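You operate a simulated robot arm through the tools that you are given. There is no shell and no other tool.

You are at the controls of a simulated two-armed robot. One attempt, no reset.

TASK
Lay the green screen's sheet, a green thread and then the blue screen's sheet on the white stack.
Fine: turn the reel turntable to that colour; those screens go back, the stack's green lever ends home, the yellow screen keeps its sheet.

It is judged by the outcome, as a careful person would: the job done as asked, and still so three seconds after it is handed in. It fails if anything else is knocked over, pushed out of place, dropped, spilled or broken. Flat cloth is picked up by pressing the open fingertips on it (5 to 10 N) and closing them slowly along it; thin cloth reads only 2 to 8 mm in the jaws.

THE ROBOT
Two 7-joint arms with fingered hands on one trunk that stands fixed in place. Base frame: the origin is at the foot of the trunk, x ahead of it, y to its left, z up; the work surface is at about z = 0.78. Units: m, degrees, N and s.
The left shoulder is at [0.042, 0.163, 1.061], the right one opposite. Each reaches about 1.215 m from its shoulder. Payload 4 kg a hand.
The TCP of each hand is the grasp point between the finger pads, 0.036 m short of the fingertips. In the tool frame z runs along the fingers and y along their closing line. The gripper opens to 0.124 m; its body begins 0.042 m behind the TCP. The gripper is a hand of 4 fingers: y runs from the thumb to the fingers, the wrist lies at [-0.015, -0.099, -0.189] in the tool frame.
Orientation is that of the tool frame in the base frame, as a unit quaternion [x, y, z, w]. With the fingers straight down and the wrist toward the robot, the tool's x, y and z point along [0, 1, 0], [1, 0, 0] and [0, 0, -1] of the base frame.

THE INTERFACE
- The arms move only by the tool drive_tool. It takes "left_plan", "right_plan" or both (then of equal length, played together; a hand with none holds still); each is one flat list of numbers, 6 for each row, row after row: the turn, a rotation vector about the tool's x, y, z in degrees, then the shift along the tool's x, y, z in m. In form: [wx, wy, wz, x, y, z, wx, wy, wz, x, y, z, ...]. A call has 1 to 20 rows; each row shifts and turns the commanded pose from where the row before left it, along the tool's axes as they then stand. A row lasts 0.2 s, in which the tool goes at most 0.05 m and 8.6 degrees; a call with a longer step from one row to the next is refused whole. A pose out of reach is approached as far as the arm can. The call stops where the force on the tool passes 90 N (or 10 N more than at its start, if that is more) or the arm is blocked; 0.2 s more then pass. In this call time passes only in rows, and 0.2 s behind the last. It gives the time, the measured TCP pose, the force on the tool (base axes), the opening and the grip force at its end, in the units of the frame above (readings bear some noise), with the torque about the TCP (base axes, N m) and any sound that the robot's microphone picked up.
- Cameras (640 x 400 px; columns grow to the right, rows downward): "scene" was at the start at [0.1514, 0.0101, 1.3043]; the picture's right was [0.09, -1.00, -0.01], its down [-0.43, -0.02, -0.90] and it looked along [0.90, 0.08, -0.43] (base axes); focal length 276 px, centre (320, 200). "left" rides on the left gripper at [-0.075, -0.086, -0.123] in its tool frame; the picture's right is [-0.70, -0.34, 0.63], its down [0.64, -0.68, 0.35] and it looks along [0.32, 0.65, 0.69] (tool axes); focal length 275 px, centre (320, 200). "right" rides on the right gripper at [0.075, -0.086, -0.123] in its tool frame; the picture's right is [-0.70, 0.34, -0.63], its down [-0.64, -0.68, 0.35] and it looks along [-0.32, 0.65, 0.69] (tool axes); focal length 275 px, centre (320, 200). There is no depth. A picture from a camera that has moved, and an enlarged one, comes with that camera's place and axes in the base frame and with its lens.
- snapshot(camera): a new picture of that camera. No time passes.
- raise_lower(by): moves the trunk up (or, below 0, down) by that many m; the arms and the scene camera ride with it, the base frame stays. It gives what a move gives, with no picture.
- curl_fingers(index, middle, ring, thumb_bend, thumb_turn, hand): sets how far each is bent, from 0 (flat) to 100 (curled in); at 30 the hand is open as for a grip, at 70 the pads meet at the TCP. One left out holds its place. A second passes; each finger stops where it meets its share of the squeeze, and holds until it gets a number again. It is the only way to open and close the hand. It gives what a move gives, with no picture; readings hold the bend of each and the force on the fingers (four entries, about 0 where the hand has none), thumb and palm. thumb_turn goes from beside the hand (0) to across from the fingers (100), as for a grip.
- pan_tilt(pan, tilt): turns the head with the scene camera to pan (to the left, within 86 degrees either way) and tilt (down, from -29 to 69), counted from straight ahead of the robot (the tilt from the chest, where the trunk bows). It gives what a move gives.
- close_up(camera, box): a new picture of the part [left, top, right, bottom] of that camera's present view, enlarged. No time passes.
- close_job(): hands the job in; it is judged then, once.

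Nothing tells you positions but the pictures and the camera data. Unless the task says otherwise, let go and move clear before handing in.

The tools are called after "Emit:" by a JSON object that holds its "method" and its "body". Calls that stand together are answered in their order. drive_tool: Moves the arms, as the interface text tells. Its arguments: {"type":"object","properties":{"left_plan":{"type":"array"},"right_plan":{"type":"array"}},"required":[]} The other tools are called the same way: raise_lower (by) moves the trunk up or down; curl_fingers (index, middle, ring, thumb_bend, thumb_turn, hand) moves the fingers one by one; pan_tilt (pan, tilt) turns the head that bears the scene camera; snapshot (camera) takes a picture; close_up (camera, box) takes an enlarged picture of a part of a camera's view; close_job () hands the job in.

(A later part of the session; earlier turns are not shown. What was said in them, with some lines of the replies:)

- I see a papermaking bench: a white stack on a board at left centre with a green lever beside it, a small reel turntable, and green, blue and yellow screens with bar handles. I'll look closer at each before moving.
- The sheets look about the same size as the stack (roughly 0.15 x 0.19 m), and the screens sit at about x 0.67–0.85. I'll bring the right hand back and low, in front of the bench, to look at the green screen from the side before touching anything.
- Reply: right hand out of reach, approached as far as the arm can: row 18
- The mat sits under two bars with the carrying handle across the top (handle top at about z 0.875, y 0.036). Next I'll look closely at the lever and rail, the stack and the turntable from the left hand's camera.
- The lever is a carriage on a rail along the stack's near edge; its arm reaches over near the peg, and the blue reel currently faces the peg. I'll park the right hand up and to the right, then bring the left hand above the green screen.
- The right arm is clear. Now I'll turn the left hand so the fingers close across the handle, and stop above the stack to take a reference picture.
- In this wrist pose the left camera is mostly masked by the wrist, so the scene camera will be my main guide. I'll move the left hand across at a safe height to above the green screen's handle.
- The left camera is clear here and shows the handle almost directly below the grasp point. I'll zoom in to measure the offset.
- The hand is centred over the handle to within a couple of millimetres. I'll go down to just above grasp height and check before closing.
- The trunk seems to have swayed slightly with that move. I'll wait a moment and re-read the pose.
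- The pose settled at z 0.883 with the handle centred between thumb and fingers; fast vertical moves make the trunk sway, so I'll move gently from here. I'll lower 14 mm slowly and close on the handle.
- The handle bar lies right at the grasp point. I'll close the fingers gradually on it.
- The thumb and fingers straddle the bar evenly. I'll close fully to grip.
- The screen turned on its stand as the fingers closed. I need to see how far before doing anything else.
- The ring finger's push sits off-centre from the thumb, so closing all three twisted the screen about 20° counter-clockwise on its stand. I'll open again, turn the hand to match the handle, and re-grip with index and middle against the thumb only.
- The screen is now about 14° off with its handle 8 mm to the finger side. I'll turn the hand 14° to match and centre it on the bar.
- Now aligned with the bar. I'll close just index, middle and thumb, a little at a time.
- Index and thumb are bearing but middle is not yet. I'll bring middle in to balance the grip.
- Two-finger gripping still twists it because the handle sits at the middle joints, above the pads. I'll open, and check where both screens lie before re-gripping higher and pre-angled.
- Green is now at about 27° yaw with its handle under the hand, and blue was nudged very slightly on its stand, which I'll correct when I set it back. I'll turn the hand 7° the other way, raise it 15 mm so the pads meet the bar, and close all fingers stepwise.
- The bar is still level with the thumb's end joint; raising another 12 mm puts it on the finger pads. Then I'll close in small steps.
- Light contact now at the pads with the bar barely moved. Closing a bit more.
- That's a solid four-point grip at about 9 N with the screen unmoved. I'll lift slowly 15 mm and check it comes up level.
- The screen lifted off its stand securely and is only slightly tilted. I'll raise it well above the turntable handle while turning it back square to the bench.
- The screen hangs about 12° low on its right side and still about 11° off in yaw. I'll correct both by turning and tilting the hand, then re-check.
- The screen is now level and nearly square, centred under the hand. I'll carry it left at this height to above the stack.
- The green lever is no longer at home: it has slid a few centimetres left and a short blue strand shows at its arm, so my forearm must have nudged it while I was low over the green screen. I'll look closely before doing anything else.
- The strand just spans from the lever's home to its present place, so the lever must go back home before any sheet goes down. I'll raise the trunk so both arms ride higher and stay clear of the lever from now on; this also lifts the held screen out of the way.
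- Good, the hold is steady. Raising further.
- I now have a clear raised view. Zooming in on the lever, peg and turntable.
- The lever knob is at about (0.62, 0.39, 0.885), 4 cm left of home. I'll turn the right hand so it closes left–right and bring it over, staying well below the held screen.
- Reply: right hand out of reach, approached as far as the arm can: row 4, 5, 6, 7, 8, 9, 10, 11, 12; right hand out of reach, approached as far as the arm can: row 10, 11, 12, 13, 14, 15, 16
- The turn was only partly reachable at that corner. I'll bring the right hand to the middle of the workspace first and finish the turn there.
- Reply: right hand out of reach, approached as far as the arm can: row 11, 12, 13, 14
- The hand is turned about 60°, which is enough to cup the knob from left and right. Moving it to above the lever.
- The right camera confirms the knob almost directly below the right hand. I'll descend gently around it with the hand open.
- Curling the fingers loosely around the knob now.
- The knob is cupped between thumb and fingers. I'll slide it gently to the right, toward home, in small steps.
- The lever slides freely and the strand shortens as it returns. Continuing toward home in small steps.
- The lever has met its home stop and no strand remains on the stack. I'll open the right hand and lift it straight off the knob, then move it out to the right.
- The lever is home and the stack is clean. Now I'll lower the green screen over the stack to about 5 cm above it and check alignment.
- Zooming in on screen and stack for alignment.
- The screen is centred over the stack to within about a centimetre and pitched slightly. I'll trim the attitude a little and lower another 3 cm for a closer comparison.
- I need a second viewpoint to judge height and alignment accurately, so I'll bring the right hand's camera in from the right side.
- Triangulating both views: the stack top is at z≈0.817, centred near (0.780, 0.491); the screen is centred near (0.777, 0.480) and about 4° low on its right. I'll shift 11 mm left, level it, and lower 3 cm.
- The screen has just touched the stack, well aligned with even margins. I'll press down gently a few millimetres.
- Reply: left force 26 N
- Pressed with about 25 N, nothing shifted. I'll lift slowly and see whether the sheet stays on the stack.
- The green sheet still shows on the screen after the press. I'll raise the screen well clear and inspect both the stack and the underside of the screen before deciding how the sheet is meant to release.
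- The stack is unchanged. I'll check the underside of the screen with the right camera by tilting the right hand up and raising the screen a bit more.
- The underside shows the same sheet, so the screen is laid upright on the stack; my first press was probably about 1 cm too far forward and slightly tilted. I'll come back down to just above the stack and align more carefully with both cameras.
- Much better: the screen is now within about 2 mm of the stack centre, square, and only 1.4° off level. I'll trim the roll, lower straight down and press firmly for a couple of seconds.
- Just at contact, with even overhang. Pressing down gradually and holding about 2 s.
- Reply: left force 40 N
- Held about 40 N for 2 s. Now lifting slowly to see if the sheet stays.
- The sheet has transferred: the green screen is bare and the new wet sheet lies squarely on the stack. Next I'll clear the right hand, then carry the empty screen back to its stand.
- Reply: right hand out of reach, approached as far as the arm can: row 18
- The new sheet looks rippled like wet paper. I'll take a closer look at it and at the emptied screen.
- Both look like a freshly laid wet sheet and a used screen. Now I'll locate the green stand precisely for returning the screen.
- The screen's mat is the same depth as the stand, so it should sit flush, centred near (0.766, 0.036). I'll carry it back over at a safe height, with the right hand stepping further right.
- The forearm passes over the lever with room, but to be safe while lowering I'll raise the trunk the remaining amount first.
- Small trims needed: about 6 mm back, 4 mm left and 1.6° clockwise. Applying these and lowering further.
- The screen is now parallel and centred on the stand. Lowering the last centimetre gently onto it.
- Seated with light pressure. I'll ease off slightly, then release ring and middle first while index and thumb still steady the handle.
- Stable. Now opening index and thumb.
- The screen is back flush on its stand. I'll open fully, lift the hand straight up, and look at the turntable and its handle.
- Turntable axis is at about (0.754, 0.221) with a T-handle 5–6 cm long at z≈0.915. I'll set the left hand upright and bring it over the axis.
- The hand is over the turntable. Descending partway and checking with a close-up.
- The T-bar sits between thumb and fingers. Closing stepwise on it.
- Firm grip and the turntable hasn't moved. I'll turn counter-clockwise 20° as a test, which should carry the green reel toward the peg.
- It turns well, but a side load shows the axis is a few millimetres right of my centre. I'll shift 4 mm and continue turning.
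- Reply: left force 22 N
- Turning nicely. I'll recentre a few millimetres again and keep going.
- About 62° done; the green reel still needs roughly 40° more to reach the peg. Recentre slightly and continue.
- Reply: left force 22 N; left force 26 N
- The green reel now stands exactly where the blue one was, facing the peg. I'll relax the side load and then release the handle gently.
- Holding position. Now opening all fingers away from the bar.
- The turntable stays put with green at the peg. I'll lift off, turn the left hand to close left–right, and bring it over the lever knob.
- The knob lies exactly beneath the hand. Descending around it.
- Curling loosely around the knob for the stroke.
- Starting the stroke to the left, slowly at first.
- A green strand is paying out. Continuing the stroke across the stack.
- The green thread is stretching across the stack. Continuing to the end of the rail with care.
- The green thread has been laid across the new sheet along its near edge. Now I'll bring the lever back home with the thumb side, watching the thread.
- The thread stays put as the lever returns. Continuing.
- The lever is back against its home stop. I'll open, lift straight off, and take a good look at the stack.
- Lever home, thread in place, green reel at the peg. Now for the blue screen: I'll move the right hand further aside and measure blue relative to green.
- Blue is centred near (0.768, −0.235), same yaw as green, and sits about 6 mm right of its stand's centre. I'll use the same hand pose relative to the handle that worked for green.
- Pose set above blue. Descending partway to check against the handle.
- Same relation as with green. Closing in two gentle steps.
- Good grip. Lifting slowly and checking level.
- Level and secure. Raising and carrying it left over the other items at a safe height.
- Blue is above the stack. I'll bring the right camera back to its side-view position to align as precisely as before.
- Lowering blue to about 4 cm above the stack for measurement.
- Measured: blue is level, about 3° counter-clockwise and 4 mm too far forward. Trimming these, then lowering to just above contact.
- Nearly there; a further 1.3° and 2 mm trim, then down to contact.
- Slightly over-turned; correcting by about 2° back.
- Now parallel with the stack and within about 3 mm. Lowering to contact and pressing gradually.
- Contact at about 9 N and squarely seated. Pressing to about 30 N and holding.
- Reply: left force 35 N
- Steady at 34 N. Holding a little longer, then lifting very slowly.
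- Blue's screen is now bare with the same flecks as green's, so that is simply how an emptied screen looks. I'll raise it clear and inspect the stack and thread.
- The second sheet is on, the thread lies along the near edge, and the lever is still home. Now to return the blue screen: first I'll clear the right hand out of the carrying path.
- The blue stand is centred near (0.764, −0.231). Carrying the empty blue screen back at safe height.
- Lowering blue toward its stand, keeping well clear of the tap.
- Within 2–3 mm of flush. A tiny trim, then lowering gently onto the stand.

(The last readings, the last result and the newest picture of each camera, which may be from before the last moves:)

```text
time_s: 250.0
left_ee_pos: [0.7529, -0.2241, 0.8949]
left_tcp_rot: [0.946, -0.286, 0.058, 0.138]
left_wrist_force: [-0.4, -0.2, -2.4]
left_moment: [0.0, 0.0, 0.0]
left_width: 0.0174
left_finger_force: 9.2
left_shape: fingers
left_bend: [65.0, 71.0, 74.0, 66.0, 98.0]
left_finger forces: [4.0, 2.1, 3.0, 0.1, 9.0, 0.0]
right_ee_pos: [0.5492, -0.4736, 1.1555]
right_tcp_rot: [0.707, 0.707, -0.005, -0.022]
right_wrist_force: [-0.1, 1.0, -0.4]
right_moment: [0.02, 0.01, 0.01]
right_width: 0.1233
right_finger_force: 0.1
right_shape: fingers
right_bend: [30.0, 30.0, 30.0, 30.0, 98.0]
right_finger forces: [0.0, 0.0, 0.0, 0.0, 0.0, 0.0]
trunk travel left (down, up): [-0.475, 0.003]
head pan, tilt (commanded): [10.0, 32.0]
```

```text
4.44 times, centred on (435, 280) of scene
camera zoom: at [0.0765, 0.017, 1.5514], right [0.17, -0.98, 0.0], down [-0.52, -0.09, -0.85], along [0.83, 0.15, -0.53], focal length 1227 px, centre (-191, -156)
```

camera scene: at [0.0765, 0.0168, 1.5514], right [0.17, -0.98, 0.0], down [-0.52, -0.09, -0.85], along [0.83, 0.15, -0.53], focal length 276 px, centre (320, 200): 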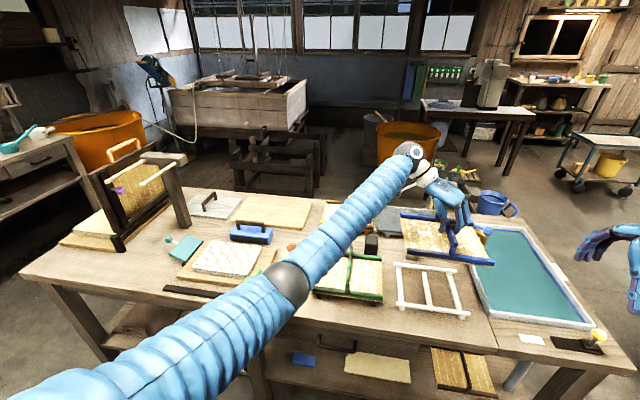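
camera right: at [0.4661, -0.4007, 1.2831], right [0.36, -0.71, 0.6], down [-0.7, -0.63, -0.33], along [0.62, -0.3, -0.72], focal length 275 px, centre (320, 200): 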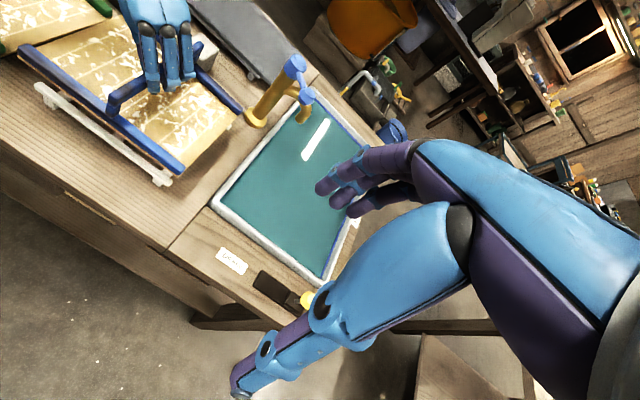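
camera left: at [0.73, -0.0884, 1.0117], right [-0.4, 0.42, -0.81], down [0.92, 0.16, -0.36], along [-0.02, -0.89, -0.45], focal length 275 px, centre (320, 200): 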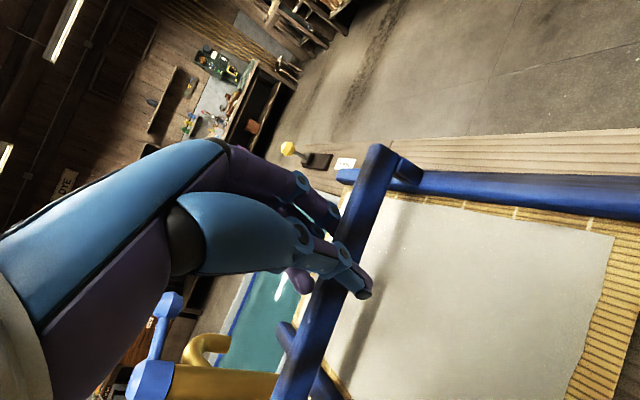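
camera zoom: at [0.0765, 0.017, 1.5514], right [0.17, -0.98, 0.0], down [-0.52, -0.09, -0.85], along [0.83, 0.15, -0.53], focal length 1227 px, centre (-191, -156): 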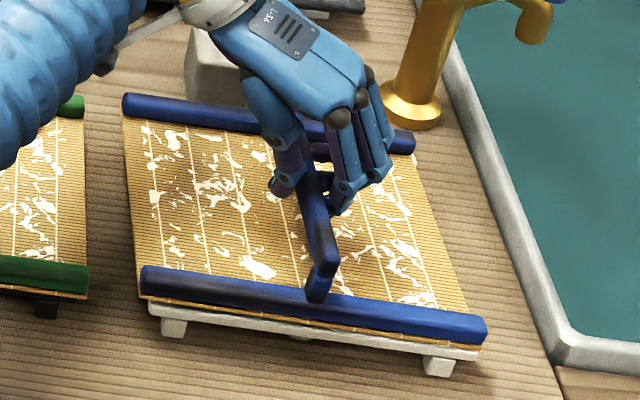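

Emit:
{"method": "drive_tool", "body": {"left_plan": [0, 0, 0, 0.0002, 0.0006, 0.0014, 0, 0, 0, -0.0003, -0.0004, 0.0014, 0, 0, 0, -0.0003, -0.0003, 0.0014, 0, 0, 0, 0, 0, 0]}}

Emit:
{"method": "drive_tool", "body": {"left_plan": [0, 0, 0, -0.0002, -0.0003, 0.001, 0, 0, 0, -0.0002, -0.0003, 0.001, 0, 0, 0, 0, 0, 0]}}

Emit:
{"method": "close_up", "body": {"camera": "scene", "box": [380, 235, 490, 325]}}

```text
time_s: 251.0
left_ee_pos: [0.7541, -0.2248, 0.8906]
left_tcp_rot: [0.946, -0.286, 0.058, 0.138]
left_wrist_force: [1.0, 0.4, -1.7]
left_moment: [-0.01, -0.02, -0.03]
left_width: 0.0175
left_finger_force: 9.3
left_shape: fingers
left_bend: [65.0, 71.0, 74.0, 66.0, 98.0]
left_finger forces: [4.3, 2.1, 2.9, 0.0, 9.1, 0.1]
right_ee_pos: [0.5474, -0.4741, 1.1552]
right_tcp_rot: [0.708, 0.706, -0.005, -0.022]
right_wrist_force: [0.4, 0.4, 0.6]
right_moment: [0.02, -0.02, -0.02]
right_width: 0.123
right_finger_force: 0.1
right_shape: fingers
right_bend: [30.0, 30.0, 30.0, 30.0, 98.0]
right_finger forces: [0.0, 0.0, 0.0, 0.0, 0.0, 0.0]
trunk travel left (down, up): [-0.475, 0.003]
head pan, tilt (commanded): [10.0, 32.0]
```

```text
time_s: 251.8
left_ee_pos: [0.7527, -0.226, 0.8887]
left_tcp_rot: [0.946, -0.286, 0.058, 0.138]
left_wrist_force: [0.2, 0.1, 0.9]
left_moment: [-0.06, 0.0, 0.02]
left_width: 0.0177
left_finger_force: 9.8
left_shape: fingers
left_bend: [65.0, 71.0, 74.0, 66.0, 98.0]
left_finger forces: [4.8, 2.1, 2.5, 0.0, 10.0, 0.0]
right_ee_pos: [0.5464, -0.4727, 1.1543]
right_tcp_rot: [0.708, 0.706, -0.005, -0.022]
right_wrist_force: [0.0, 0.4, 0.5]
right_moment: [0.02, -0.02, -0.01]
right_width: 0.1231
right_finger_force: 0.0
right_shape: fingers
right_bend: [30.0, 30.0, 30.0, 30.0, 98.0]
right_finger forces: [0.0, 0.0, 0.1, 0.1, 0.0, 0.0]
trunk travel left (down, up): [-0.475, 0.003]
head pan, tilt (commanded): [10.0, 32.0]
```

```text
4.44 times, centred on (435, 280) of scene
camera zoom: at [0.0764, 0.0169, 1.5514], right [0.17, -0.98, 0.0], down [-0.52, -0.09, -0.85], along [0.83, 0.15, -0.53], focal length 1227 px, centre (-191, -156)
```

zoom: 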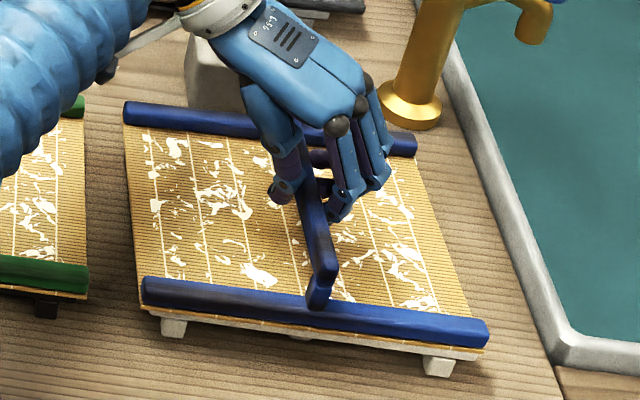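

Emit:
{"method": "drive_tool", "body": {"left_plan": [0, 0, 0, -0.0002, -0.0002, 0.001, 0, 0, 0, -0.0002, -0.0002, 0.001, 0, 0, 0, 0, 0, 0]}}

Emit:
{"method": "close_up", "body": {"camera": "scene", "box": [390, 250, 480, 320]}}

Emit:
{"method": "close_up", "body": {"camera": "right", "box": [10, 0, 260, 200]}}

```text
time_s: 252.6
left_ee_pos: [0.7519, -0.225, 0.886]
left_tcp_rot: [0.946, -0.286, 0.058, 0.138]
left_wrist_force: [0.3, 0.6, 0.7]
left_moment: [-0.13, -0.03, 0.03]
left_width: 0.0181
left_finger_force: 10.4
left_shape: fingers
left_bend: [65.0, 71.0, 74.0, 66.0, 98.0]
left_finger forces: [5.3, 2.2, 2.5, 0.0, 10.4, 0.0]
right_ee_pos: [0.5465, -0.4734, 1.155]
right_tcp_rot: [0.708, 0.706, -0.006, -0.021]
right_wrist_force: [-0.4, 0.3, -0.7]
right_moment: [0.0, 0.04, -0.05]
right_width: 0.1233
right_finger_force: 0.1
right_shape: fingers
right_bend: [30.0, 30.0, 30.0, 30.0, 98.0]
right_finger forces: [0.0, 0.0, 0.0, 0.0, 0.0, 0.0]
trunk travel left (down, up): [-0.475, 0.003]
head pan, tilt (commanded): [10.0, 32.0]
```

```text
5.71 times, centred on (435, 285) of scene
camera zoom: at [0.0764, 0.0169, 1.5514], right [0.17, -0.98, 0.0], down [-0.52, -0.09, -0.85], along [0.83, 0.15, -0.53], focal length 1577 px, centre (-337, -286)
```

zoom: 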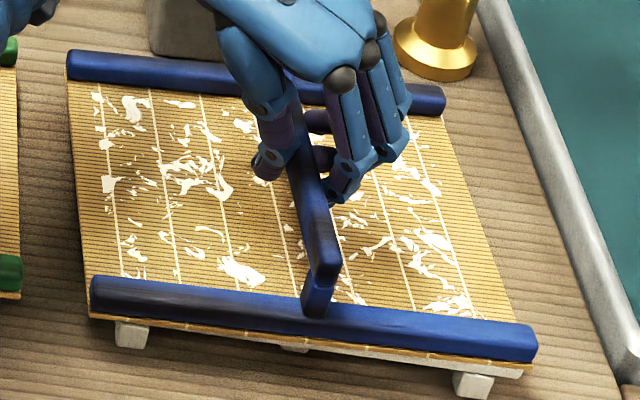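

```text
2.00 times, centred on (135, 100) of right
camera zoom: at [0.466, -0.4007, 1.2831], right [0.36, -0.71, 0.6], down [-0.7, -0.63, -0.33], along [0.62, -0.3, -0.72], focal length 551 px, centre (690, 400)
```

zoom: 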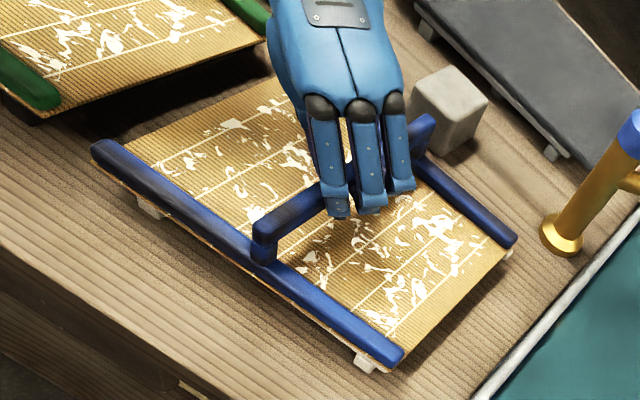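

It touched unevenly and twisted slightly. I'll raise a few millimetres and re-measure before seating it.

Emit:
{"method": "drive_tool", "body": {"left_plan": [0, 0, 0, 0.0004, 0.0005, -0.0019, 0, 0, 0, 0.0008, 0.0009, -0.0038, 0, 0, 0, 0.0008, 0.0009, -0.0038, 0, 0, 0, 0, 0, 0, 0, 0, 0, 0, 0, 0]}}

Emit:
{"method": "close_up", "body": {"camera": "scene", "box": [390, 250, 480, 320]}}

Emit:
{"method": "close_up", "body": {"camera": "right", "box": [40, 50, 220, 200]}}

```text
time_s: 253.8
left_ee_pos: [0.7535, -0.2256, 0.8946]
left_tcp_rot: [0.946, -0.286, 0.059, 0.138]
left_wrist_force: [-0.1, 0.5, -1.4]
left_moment: [0.02, 0.01, -0.02]
left_width: 0.0176
left_finger_force: 9.3
left_shape: fingers
left_bend: [65.0, 71.0, 74.0, 66.0, 98.0]
left_finger forces: [4.1, 2.0, 3.0, 0.0, 9.1, 0.0]
right_ee_pos: [0.5453, -0.4733, 1.155]
right_tcp_rot: [0.708, 0.706, -0.005, -0.021]
right_wrist_force: [0.0, 0.7, 0.3]
right_moment: [-0.02, -0.04, -0.02]
right_width: 0.1231
right_finger_force: 0.1
right_shape: fingers
right_bend: [30.0, 30.0, 30.0, 30.0, 98.0]
right_finger forces: [0.1, 0.1, 0.0, 0.0, 0.0, 0.0]
trunk travel left (down, up): [-0.475, 0.003]
head pan, tilt (commanded): [10.0, 32.0]
```

```text
5.71 times, centred on (435, 285) of scene
camera zoom: at [0.0765, 0.0169, 1.5514], right [0.17, -0.98, 0.0], down [-0.52, -0.09, -0.85], along [0.83, 0.15, -0.53], focal length 1577 px, centre (-337, -286)
```

zoom: 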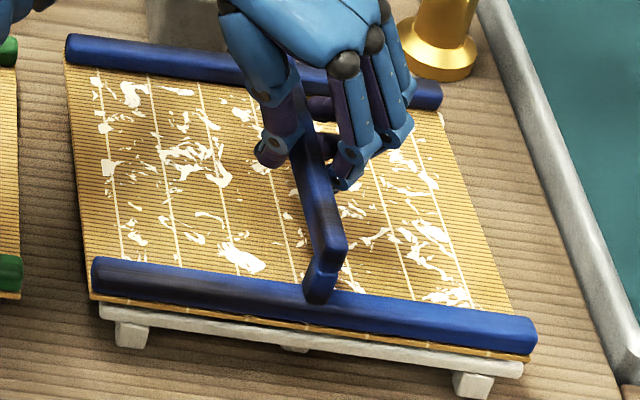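

```text
2.67 times, centred on (130, 125) of right
camera zoom: at [0.466, -0.4007, 1.2831], right [0.36, -0.71, 0.6], down [-0.7, -0.63, -0.33], along [0.62, -0.3, -0.72], focal length 734 px, centre (827, 400)
```

zoom: 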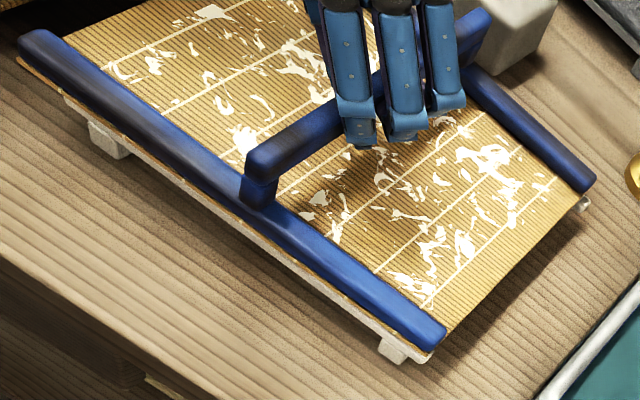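

Free again it is parallel to the stand but about 1.5° low on the right. I'll level that and set it down again.

Emit:
{"method": "drive_tool", "body": {"left_plan": [-1.25, 0.84, -0.05, -0.001, -0.0016, -0.0006, 0, 0, 0, 0, 0, 0, 0, 0, 0, -0.0004, -0.0005, 0.0019, 0, 0, 0, -0.0002, -0.0002, 0.001, 0, 0, 0, 0, 0, 0]}}

Emit:
{"method": "close_up", "body": {"camera": "scene", "box": [390, 250, 480, 320]}}

```text
time_s: 255.0
left_ee_pos: [0.7525, -0.2226, 0.8943]
left_tcp_rot: [0.945, -0.285, 0.062, 0.149]
left_wrist_force: [-0.2, -0.1, -1.4]
left_moment: [-0.01, 0.01, 0.02]
left_width: 0.0175
left_finger_force: 9.0
left_shape: fingers
left_bend: [65.0, 71.0, 74.0, 66.0, 98.0]
left_finger forces: [4.0, 2.0, 3.1, 0.0, 9.0, 0.1]
right_ee_pos: [0.5475, -0.4729, 1.1549]
right_tcp_rot: [0.708, 0.706, -0.006, -0.022]
right_wrist_force: [-0.6, 0.1, -0.2]
right_moment: [-0.02, 0.02, 0.01]
right_width: 0.1232
right_finger_force: 0.1
right_shape: fingers
right_bend: [30.0, 30.0, 30.0, 30.0, 98.0]
right_finger forces: [0.0, 0.1, 0.0, 0.1, 0.0, 0.0]
trunk travel left (down, up): [-0.475, 0.003]
head pan, tilt (commanded): [10.0, 32.0]
```

```text
5.71 times, centred on (435, 285) of scene
camera zoom: at [0.0765, 0.0169, 1.5514], right [0.17, -0.98, 0.0], down [-0.52, -0.09, -0.85], along [0.83, 0.15, -0.53], focal length 1577 px, centre (-337, -286)
```

zoom: 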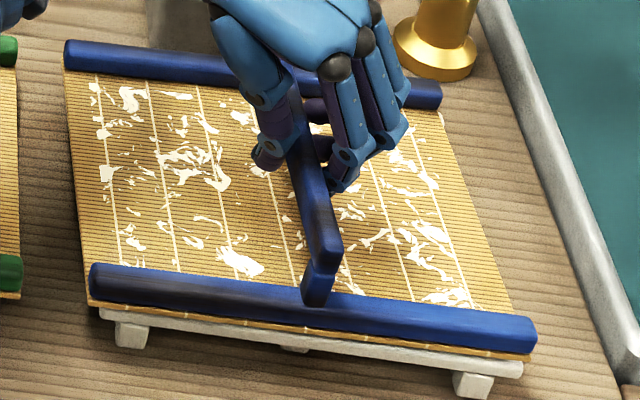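

Emit:
{"method": "drive_tool", "body": {"left_plan": [0, 0, 0, -0.0002, -0.0002, 0.001, 0, 0, 0, -0.0002, -0.0002, 0.001, 0, 0, 0, -0.0002, -0.0002, 0.001, 0, 0, 0, -0.0002, -0.0002, 0.001, 0, 0, 0, 0, 0, 0]}}

Emit:
{"method": "close_up", "body": {"camera": "scene", "box": [390, 250, 480, 320]}}

```text
time_s: 256.2
left_ee_pos: [0.7522, -0.2229, 0.8893]
left_tcp_rot: [0.945, -0.284, 0.061, 0.15]
left_wrist_force: [-0.5, 0.1, -1.1]
left_moment: [0.0, -0.03, 0.0]
left_width: 0.0176
left_finger_force: 9.3
left_shape: fingers
left_bend: [65.0, 71.0, 74.0, 66.0, 98.0]
left_finger forces: [4.1, 2.0, 2.9, 0.0, 9.1, 0.1]
right_ee_pos: [0.5466, -0.4742, 1.1543]
right_tcp_rot: [0.708, 0.706, -0.006, -0.022]
right_wrist_force: [0.4, -0.5, 0.9]
right_moment: [0.03, -0.01, 0.02]
right_width: 0.1231
right_finger_force: 0.1
right_shape: fingers
right_bend: [30.0, 30.0, 30.0, 30.0, 98.0]
right_finger forces: [0.0, 0.0, 0.1, 0.1, 0.0, 0.0]
trunk travel left (down, up): [-0.475, 0.003]
head pan, tilt (commanded): [10.0, 32.0]
```

```text
5.71 times, centred on (435, 285) of scene
camera zoom: at [0.0765, 0.0169, 1.5514], right [0.17, -0.98, 0.0], down [-0.52, -0.09, -0.85], along [0.83, 0.15, -0.53], focal length 1577 px, centre (-337, -286)
```

zoom: 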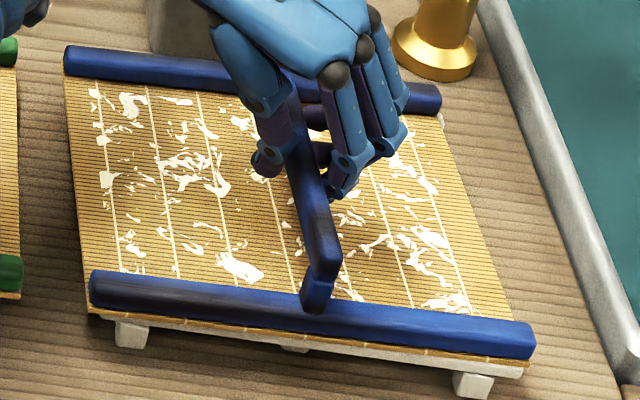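

Emit:
{"method": "drive_tool", "body": {"left_plan": [0, 0, 0, -0.0002, -0.0002, 0.001, 0, 0, 0, -0.0002, -0.0002, 0.001, 0, 0, 0, -0.0002, -0.0002, 0.001, 0, 0, 0, 0, 0, 0]}}

Emit:
{"method": "close_up", "body": {"camera": "scene", "box": [390, 250, 480, 320]}}

Emit:
{"method": "close_up", "body": {"camera": "right", "box": [40, 50, 220, 200]}}

```text
time_s: 257.2
left_ee_pos: [0.7531, -0.2239, 0.8871]
left_tcp_rot: [0.945, -0.285, 0.062, 0.15]
left_wrist_force: [-0.1, 0.7, -0.3]
left_moment: [-0.05, 0.02, -0.01]
left_width: 0.0177
left_finger_force: 9.4
left_shape: fingers
left_bend: [65.0, 71.0, 74.0, 66.0, 98.0]
left_finger forces: [4.6, 2.1, 2.6, 0.0, 9.6, 0.0]
right_ee_pos: [0.5467, -0.4729, 1.1545]
right_tcp_rot: [0.708, 0.706, -0.005, -0.022]
right_wrist_force: [1.0, -0.4, 0.4]
right_moment: [-0.01, 0.02, 0.01]
right_width: 0.1229
right_finger_force: 0.0
right_shape: fingers
right_bend: [30.0, 30.0, 30.0, 30.0, 98.0]
right_finger forces: [0.0, 0.1, 0.0, 0.1, 0.1, 0.1]
trunk travel left (down, up): [-0.475, 0.003]
head pan, tilt (commanded): [10.0, 32.0]
```

```text
5.71 times, centred on (435, 285) of scene
camera zoom: at [0.0764, 0.0169, 1.5514], right [0.17, -0.98, 0.0], down [-0.52, -0.09, -0.85], along [0.83, 0.15, -0.53], focal length 1577 px, centre (-337, -286)
```

zoom: 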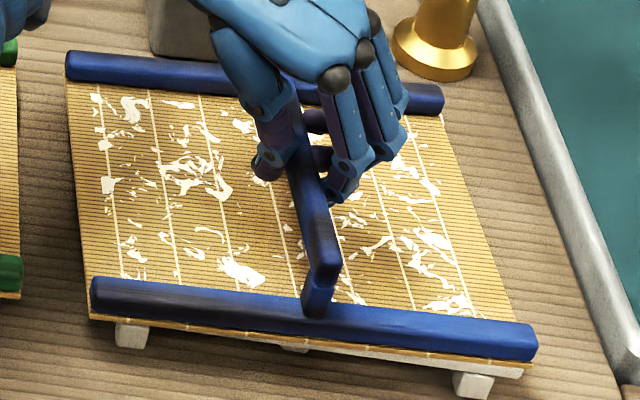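

```text
2.67 times, centred on (130, 125) of right
camera zoom: at [0.466, -0.4006, 1.2831], right [0.36, -0.71, 0.6], down [-0.7, -0.63, -0.33], along [0.62, -0.3, -0.72], focal length 734 px, centre (827, 400)
```

zoom: 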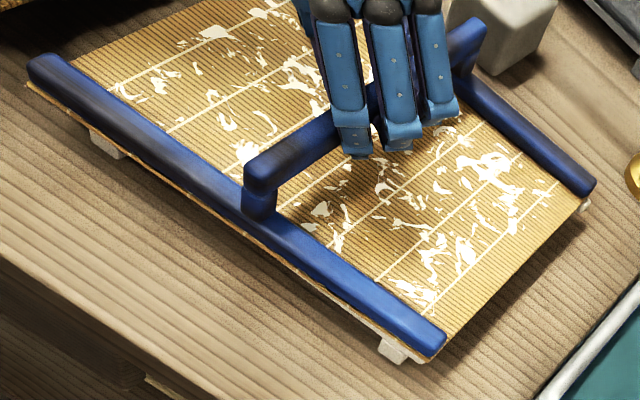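

Measured properly, it sits about 2° counter-clockwise and 5 mm left. I'll lift 3 mm, correct both, and set down again.

Emit:
{"method": "drive_tool", "body": {"left_plan": [0, 0, 0, 0.0006, 0.0007, -0.0029, 0, 0, 0, 0.0004, 0.0005, -0.0019, -0.29, -0.35, 1.43, 0.001, 0.0016, 0.0006, 0, 0, 0, 0.0011, 0.0016, 0.0006, 0, 0, 0, 0, 0, 0, 0, 0, 0, -0.0004, -0.0005, 0.0019, 0, 0, 0, -0.0004, -0.0005, 0.0019, 0, 0, 0, 0, 0, 0]}}

Emit:
{"method": "close_up", "body": {"camera": "scene", "box": [390, 250, 480, 320]}}

```text
time_s: 259.0
left_ee_pos: [0.7541, -0.2281, 0.8875]
left_tcp_rot: [0.941, -0.297, 0.06, 0.151]
left_wrist_force: [0.4, 0.5, -0.5]
left_moment: [-0.01, 0.01, -0.01]
left_width: 0.0176
left_finger_force: 9.0
left_shape: fingers
left_bend: [65.0, 71.0, 74.0, 66.0, 98.0]
left_finger forces: [4.2, 2.0, 2.9, 0.0, 9.4, 0.1]
right_ee_pos: [0.5464, -0.4725, 1.1545]
right_tcp_rot: [0.708, 0.706, -0.005, -0.021]
right_wrist_force: [0.1, 1.1, 0.1]
right_moment: [-0.02, 0.01, 0.02]
right_width: 0.123
right_finger_force: 0.0
right_shape: fingers
right_bend: [30.0, 30.0, 30.0, 30.0, 98.0]
right_finger forces: [0.1, 0.0, 0.0, 0.0, 0.0, 0.1]
trunk travel left (down, up): [-0.475, 0.003]
head pan, tilt (commanded): [10.0, 32.0]
```

```text
5.71 times, centred on (435, 285) of scene
camera zoom: at [0.0765, 0.0169, 1.5514], right [0.17, -0.98, 0.0], down [-0.52, -0.09, -0.85], along [0.83, 0.15, -0.53], focal length 1577 px, centre (-337, -286)
```

zoom: 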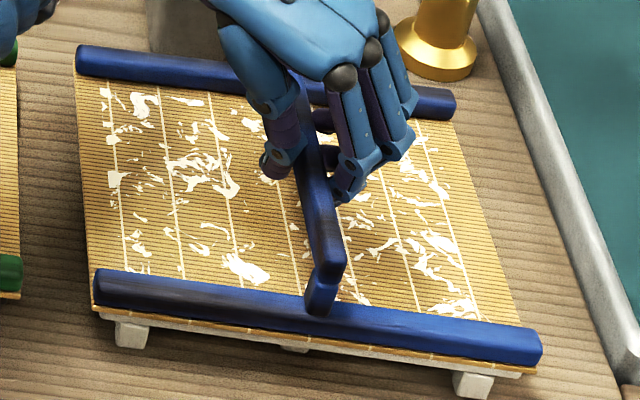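

Now square and centred on the stand to about 1 mm. Seating it gently.

Emit:
{"method": "drive_tool", "body": {"left_plan": [0, 0, 0, -0.0002, -0.0002, 0.001, 0, 0, 0, -0.0002, -0.0002, 0.001, 0, 0, 0, -0.0002, -0.0002, 0.001, 0, 0, 0, 0, 0, 0]}}

Emit:
{"method": "close_up", "body": {"camera": "scene", "box": [390, 250, 480, 320]}}

```text
time_s: 260.0
left_ee_pos: [0.7515, -0.2283, 0.8845]
left_tcp_rot: [0.941, -0.298, 0.061, 0.151]
left_wrist_force: [0.9, 2.6, 11.0]
left_moment: [-0.04, 0.0, -0.01]
left_width: 0.0174
left_finger_force: 11.2
left_shape: fingers
left_bend: [65.0, 72.0, 75.0, 66.0, 98.0]
left_finger forces: [4.4, 2.3, 2.9, 0.1, 12.7, 0.1]
right_ee_pos: [0.5463, -0.4738, 1.1555]
right_tcp_rot: [0.707, 0.707, -0.005, -0.022]
right_wrist_force: [-0.1, -0.5, -0.1]
right_moment: [0.0, 0.0, 0.01]
right_width: 0.1232
right_finger_force: 0.0
right_shape: fingers
right_bend: [30.0, 30.0, 30.0, 30.0, 98.0]
right_finger forces: [0.0, 0.0, 0.1, 0.1, 0.0, 0.0]
trunk travel left (down, up): [-0.475, 0.003]
head pan, tilt (commanded): [10.0, 32.0]
```

```text
5.71 times, centred on (435, 285) of scene
camera zoom: at [0.0756, 0.0174, 1.5515], right [0.17, -0.98, 0.0], down [-0.52, -0.09, -0.85], along [0.84, 0.15, -0.53], focal length 1577 px, centre (-337, -286)
```

zoom: 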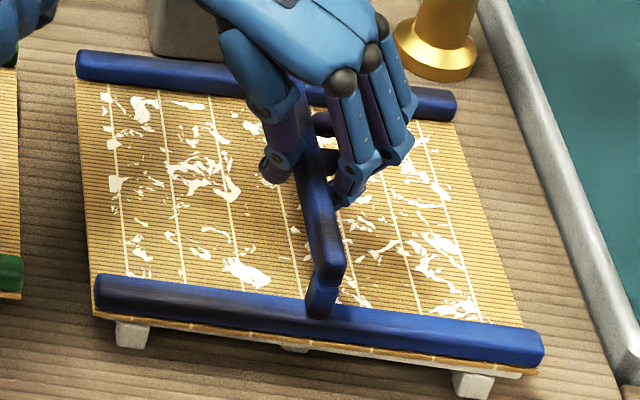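

Seated at about 11 N. Releasing the same way: ring and middle first, then index and thumb.

Emit:
{"method": "curl_fingers", "body": {"hand": "left", "middle": 50, "ring": 50}}

Emit:
{"method": "curl_fingers", "body": {"hand": "left", "index": 48, "middle": 45, "ring": 45, "thumb_bend": 48}}

Emit:
{"method": "close_up", "body": {"camera": "scene", "box": [390, 250, 480, 320]}}

```text
time_s: 261.0
left_ee_pos: [0.7523, -0.2285, 0.8835]
left_tcp_rot: [0.941, -0.297, 0.06, 0.151]
left_wrist_force: [2.1, 4.9, 10.6]
left_moment: [-0.04, 0.01, 0.13]
left_width: 0.0175
left_finger_force: 8.3
left_shape: fingers
left_bend: [65.0, 50.0, 50.0, 66.0, 99.0]
left_finger forces: [6.3, 0.0, 0.0, 0.1, 10.9, 0.1]
right_ee_pos: [0.5464, -0.4724, 1.1558]
right_tcp_rot: [0.707, 0.706, -0.005, -0.022]
right_wrist_force: [0.3, 0.1, -0.3]
right_moment: [-0.01, 0.03, -0.02]
right_width: 0.1231
right_finger_force: 0.0
right_shape: fingers
right_bend: [30.0, 30.0, 30.0, 30.0, 98.0]
right_finger forces: [0.0, 0.1, 0.0, 0.2, 0.0, 0.2]
trunk travel left (down, up): [-0.475, 0.003]
head pan, tilt (commanded): [10.0, 32.0]
```

```text
time_s: 262.0
left_ee_pos: [0.7526, -0.2285, 0.8829]
left_tcp_rot: [0.941, -0.297, 0.06, 0.152]
left_wrist_force: [-0.4, -0.5, -0.5]
left_moment: [0.0, 0.02, 0.0]
left_width: 0.068
left_finger_force: 0.1
left_shape: fingers
left_bend: [48.0, 45.0, 45.0, 48.0, 98.0]
left_finger forces: [0.0, 0.0, 0.0, 0.1, 0.0, 0.1]
right_ee_pos: [0.5461, -0.4724, 1.1545]
right_tcp_rot: [0.707, 0.707, -0.005, -0.022]
right_wrist_force: [-0.5, -0.3, -0.5]
right_moment: [-0.01, 0.04, -0.03]
right_width: 0.1232
right_finger_force: 0.1
right_shape: fingers
right_bend: [30.0, 30.0, 30.0, 30.0, 98.0]
right_finger forces: [0.0, 0.0, 0.0, 0.0, 0.0, 0.0]
trunk travel left (down, up): [-0.475, 0.003]
head pan, tilt (commanded): [10.0, 32.0]
```

```text
5.71 times, centred on (435, 285) of scene
camera zoom: at [0.0763, 0.0171, 1.5514], right [0.17, -0.98, 0.0], down [-0.52, -0.09, -0.85], along [0.83, 0.15, -0.53], focal length 1577 px, centre (-337, -286)
```

zoom: 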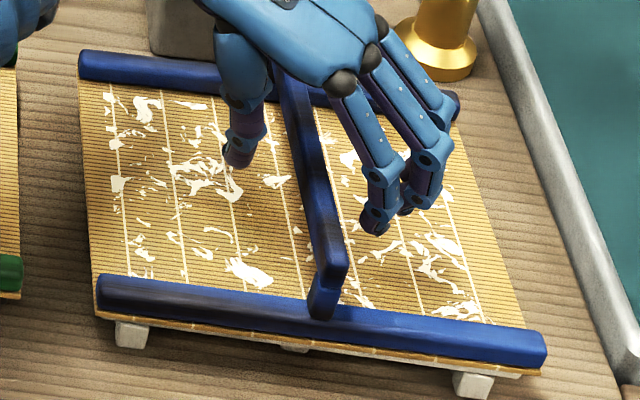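

Blue is back on its stand. I'll open fully, lift straight up, and move both hands clear.

Emit:
{"method": "curl_fingers", "body": {"hand": "left", "index": 34, "middle": 34, "ring": 34, "thumb_bend": 34}}

Emit:
{"method": "drive_tool", "body": {"left_plan": [0, 0, 0, 0.0016, 0.002, -0.0076, 0, 0, 0, 0.0032, 0.004, -0.0152, 0, 0, 0, 0.004, 0.005, -0.019, 0, 0, 0, 0.004, 0.005, -0.019, 0, 0, 0, 0.004, 0.005, -0.019, 0, 0, 0, 0.004, 0.005, -0.019, 0, 0, 0, 0.004, 0.005, -0.019, 0, 0, 0, 0.004, 0.005, -0.019, 0, 0, 0, 0.004, 0.005, -0.019, 0, 0, 0, 0.004, 0.005, -0.019, 0, 0, 0, 0.004, 0.005, -0.019, 0, 0, 0, 0.0032, 0.004, -0.0152, 0, 0, 0, 0, 0, 0]}}

Emit:
{"method": "snapshot", "body": {"camera": "scene"}}

```text
time_s: 263.0
left_ee_pos: [0.7526, -0.2286, 0.8832]
left_tcp_rot: [0.941, -0.298, 0.06, 0.152]
left_wrist_force: [-0.2, 0.0, -0.6]
left_moment: [-0.02, 0.0, 0.01]
left_width: 0.1114
left_finger_force: 0.1
left_shape: fingers
left_bend: [34.0, 34.0, 34.0, 34.0, 96.0]
left_finger forces: [0.0, 0.0, 0.0, 0.1, 0.0, 0.0]
right_ee_pos: [0.5474, -0.4736, 1.1548]
right_tcp_rot: [0.708, 0.706, -0.006, -0.021]
right_wrist_force: [-0.8, 0.1, -0.4]
right_moment: [-0.03, -0.04, 0.04]
right_width: 0.123
right_finger_force: 0.1
right_shape: fingers
right_bend: [30.0, 30.0, 30.0, 30.0, 98.0]
right_finger forces: [0.0, 0.0, 0.0, 0.1, 0.0, 0.0]
trunk travel left (down, up): [-0.475, 0.003]
head pan, tilt (commanded): [10.0, 32.0]
```

```text
time_s: 265.8
left_ee_pos: [0.7516, -0.2287, 1.1055]
left_tcp_rot: [0.941, -0.297, 0.06, 0.151]
left_wrist_force: [0.0, 0.2, 0.2]
left_moment: [-0.01, 0.0, 0.01]
left_width: 0.1112
left_finger_force: 0.1
left_shape: fingers
left_bend: [34.0, 34.0, 34.0, 34.0, 96.0]
left_finger forces: [0.1, 0.0, 0.0, 0.0, 0.0, 0.1]
right_ee_pos: [0.5473, -0.4727, 1.1552]
right_tcp_rot: [0.707, 0.707, -0.006, -0.022]
right_wrist_force: [-0.2, 0.0, -0.2]
right_moment: [0.01, -0.01, 0.04]
right_width: 0.1233
right_finger_force: 0.1
right_shape: fingers
right_bend: [30.0, 30.0, 30.0, 30.0, 98.0]
right_finger forces: [0.1, 0.1, 0.1, 0.0, 0.0, 0.1]
trunk travel left (down, up): [-0.475, 0.003]
head pan, tilt (commanded): [10.0, 32.0]
```

```text
taken
camera scene: at [0.0766, 0.0169, 1.5514], right [0.17, -0.98, 0.0], down [-0.52, -0.09, -0.85], along [0.83, 0.15, -0.53], focal length 276 px, centre (320, 200)
```

scene: 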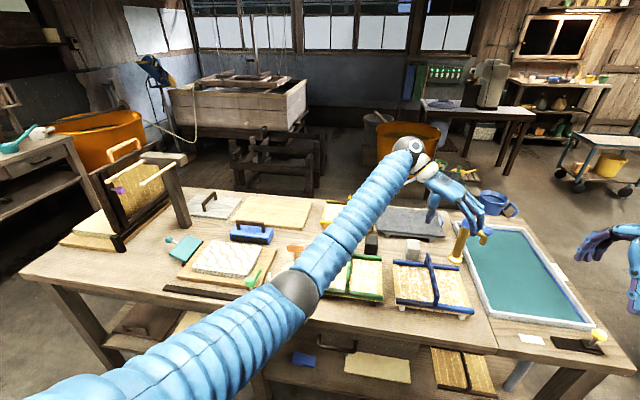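

Emit:
{"method": "drive_tool", "body": {"left_plan": [0, 0, 0, -0.01, -0.0145, -0.0102, 0, 0, 0, -0.02, -0.0291, -0.0204, 0, 0, 0, -0.02, -0.0291, -0.0204, 0, 0, 0, -0.02, -0.0291, -0.0204, 0, 0, 0, -0.02, -0.0291, -0.0204, 0, 0, 0, -0.02, -0.0291, -0.0204, 0, 0, 0, -0.02, -0.0291, -0.0204, 0, 0, 0, -0.02, -0.0291, -0.0204, 0, 0, 0, -0.02, -0.0291, -0.0204, 0, 0, 0, -0.02, -0.0291, -0.0204, 0, 0, 0, -0.02, -0.0291, -0.0204, 0, 0, 0, -0.02, -0.0291, -0.0204, 0, 0, 0, -0.02, -0.0291, -0.0204, 0, 0, 0, -0.02, -0.0291, -0.0204, 0, 0, 0, -0.02, -0.0291, -0.0204, 0, 0, 0, -0.02, -0.0291, -0.0204, 0, 0, 0, -0.02, -0.0291, -0.0204, 0, 0, 0, -0.02, -0.0291, -0.0204, 0, 0, 0, -0.01, -0.0145, -0.0102, 0, 0, 0, 0, 0, 0]}}

Emit:
{"method": "snapshot", "body": {"camera": "scene"}}

Emit:
{"method": "close_up", "body": {"camera": "scene", "box": [150, 215, 320, 310]}}

Emit:
{"method": "close_up", "body": {"camera": "scene", "box": [300, 190, 490, 325]}}

```text
time_s: 270.0
left_ee_pos: [0.7518, 0.4938, 1.251]
left_tcp_rot: [0.941, -0.298, 0.06, 0.152]
left_wrist_force: [0.6, 0.1, -0.4]
left_moment: [0.01, 0.0, -0.01]
left_width: 0.1116
left_finger_force: 0.1
left_shape: fingers
left_bend: [34.0, 34.0, 34.0, 34.0, 96.0]
left_finger forces: [0.1, 0.0, 0.0, 0.0, 0.0, 0.1]
right_ee_pos: [0.5466, -0.4728, 1.1549]
right_tcp_rot: [0.708, 0.706, -0.007, -0.021]
right_wrist_force: [0.1, 0.5, -0.1]
right_moment: [0.0, 0.0, 0.01]
right_width: 0.1233
right_finger_force: 0.1
right_shape: fingers
right_bend: [30.0, 30.0, 30.0, 30.0, 98.0]
right_finger forces: [0.0, 0.0, 0.0, 0.0, 0.0, 0.1]
trunk travel left (down, up): [-0.475, 0.003]
head pan, tilt (commanded): [10.0, 32.0]
```

```text
taken
camera scene: at [0.0766, 0.0173, 1.5514], right [0.17, -0.98, 0.0], down [-0.52, -0.09, -0.85], along [0.83, 0.15, -0.53], focal length 276 px, centre (320, 200)
```

scene: 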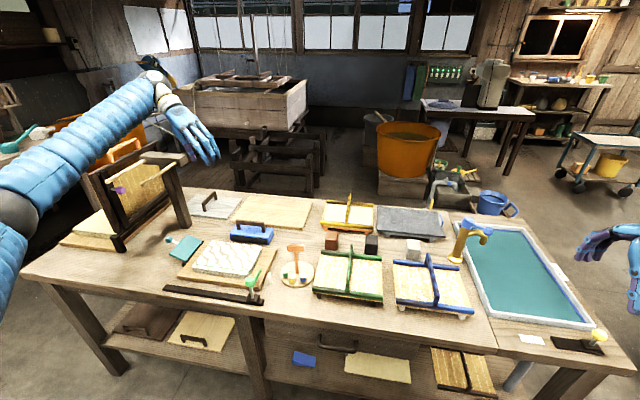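

```text
3.76 times, centred on (235, 262) of scene
camera zoom: at [0.0766, 0.0173, 1.5514], right [0.17, -0.98, 0.0], down [-0.52, -0.09, -0.85], along [0.83, 0.15, -0.53], focal length 1039 px, centre (640, -35)
```

zoom: 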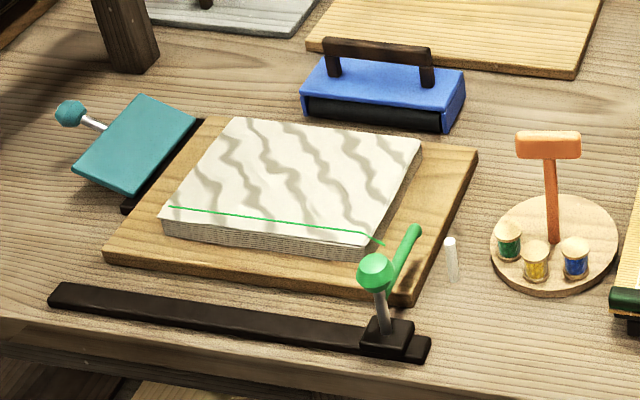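

```text
2.96 times, centred on (395, 258) of scene
camera zoom: at [0.0766, 0.0173, 1.5514], right [0.17, -0.98, 0.0], down [-0.52, -0.09, -0.85], along [0.83, 0.15, -0.53], focal length 818 px, centre (98, 30)
```

zoom: 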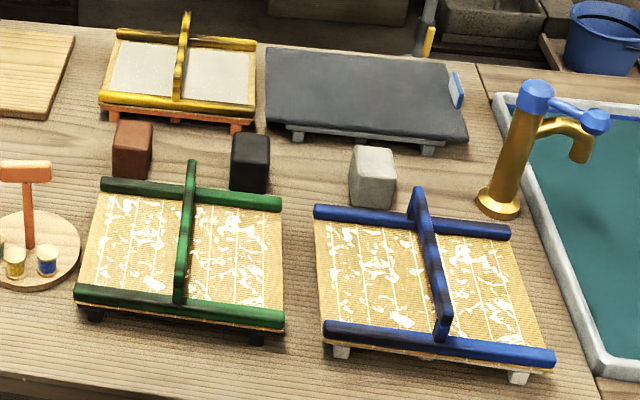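

All in place. One more close look at the stack's layers and thread before handing in.

Emit:
{"method": "close_up", "body": {"camera": "scene", "box": [190, 240, 255, 280]}}

Emit:
{"method": "close_up", "body": {"camera": "scene", "box": [225, 255, 265, 280]}}

Emit:
{"method": "close_up", "body": {"camera": "scene", "box": [188, 258, 228, 283]}}

```text
9.85 times, centred on (222, 260) of scene
camera zoom: at [0.0766, 0.0173, 1.5514], right [0.17, -0.98, 0.0], down [-0.52, -0.09, -0.85], along [0.83, 0.15, -0.53], focal length 2718 px, centre (1280, -391)
```

zoom: 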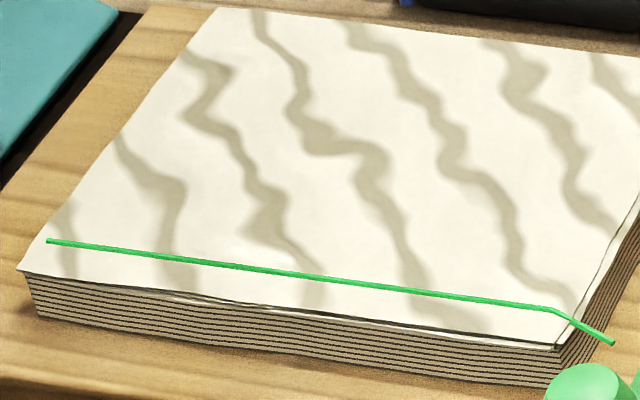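

```text
16.00 times, centred on (245, 268) of scene
camera zoom: at [0.0766, 0.0173, 1.5514], right [0.17, -0.98, 0.0], down [-0.52, -0.09, -0.85], along [0.83, 0.15, -0.53], focal length 4417 px, centre (1520, -880)
```

zoom: 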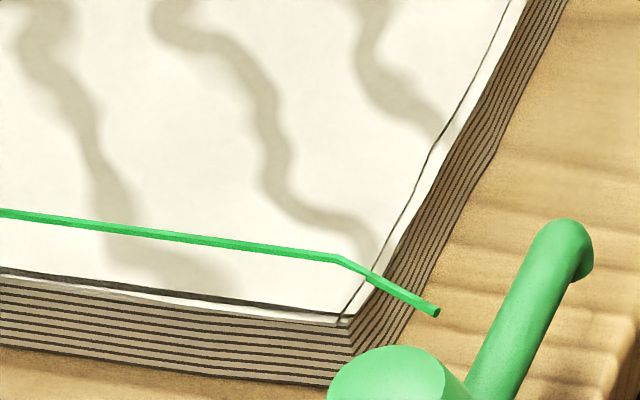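

```text
16.00 times, centred on (208, 270) of scene
camera zoom: at [0.0766, 0.0173, 1.5514], right [0.17, -0.98, 0.0], down [-0.52, -0.09, -0.85], along [0.83, 0.15, -0.53], focal length 4417 px, centre (2112, -928)
```

zoom: 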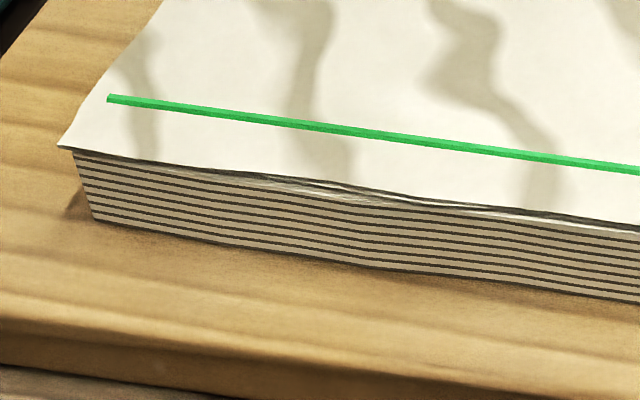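

Both new sheets are on the white stack with the green thread between them, along the near edge. It still shows at the surface because the sheets are so thin.

- **Screens:** green and blue are back on their stands, and yellow still has its sheet.
- **Thread gear:** the lever is home and the green reel faces the peg.
- **Hands:** both are empty and well clear.

Handing in now.

Emit:
{"method": "close_job", "body": {}}

```text
The job is handed in.
```

I laid the green screen's sheet, the green thread and then the blue screen's sheet on the white stack, and handed the job in. I haven't been told how it was judged.

- **Stack:** both sheets sit square on the stack, within a few millimetres. The thread lies along the near edge. It still shows on top of the second sheet, which I put down to the sheets being very thin, so I can't say for certain how it will be judged.
- **Screens:** green and blue are empty and back on their stands, within a few millimetres of flush. Yellow still has its sheet.
- **Thread gear:** the green reel faces the peg and the green lever is against its home stop.
- **Hands:** both are empty and well clear.

Three things went wrong along the way, and I put each right:
- **Lever:** my left forearm pushed the lever about 4 cm off home early on, which drew out a little blue thread. I slid it back and the thread wound in fully before any sheet went down.
- **Blue screen:** my first grips on the green screen twisted it on its stand and nudged the blue screen slightly. Both are now placed back correctly.
- **Green sheet:** the first press didn't release it; a second, longer and better-aligned press did.
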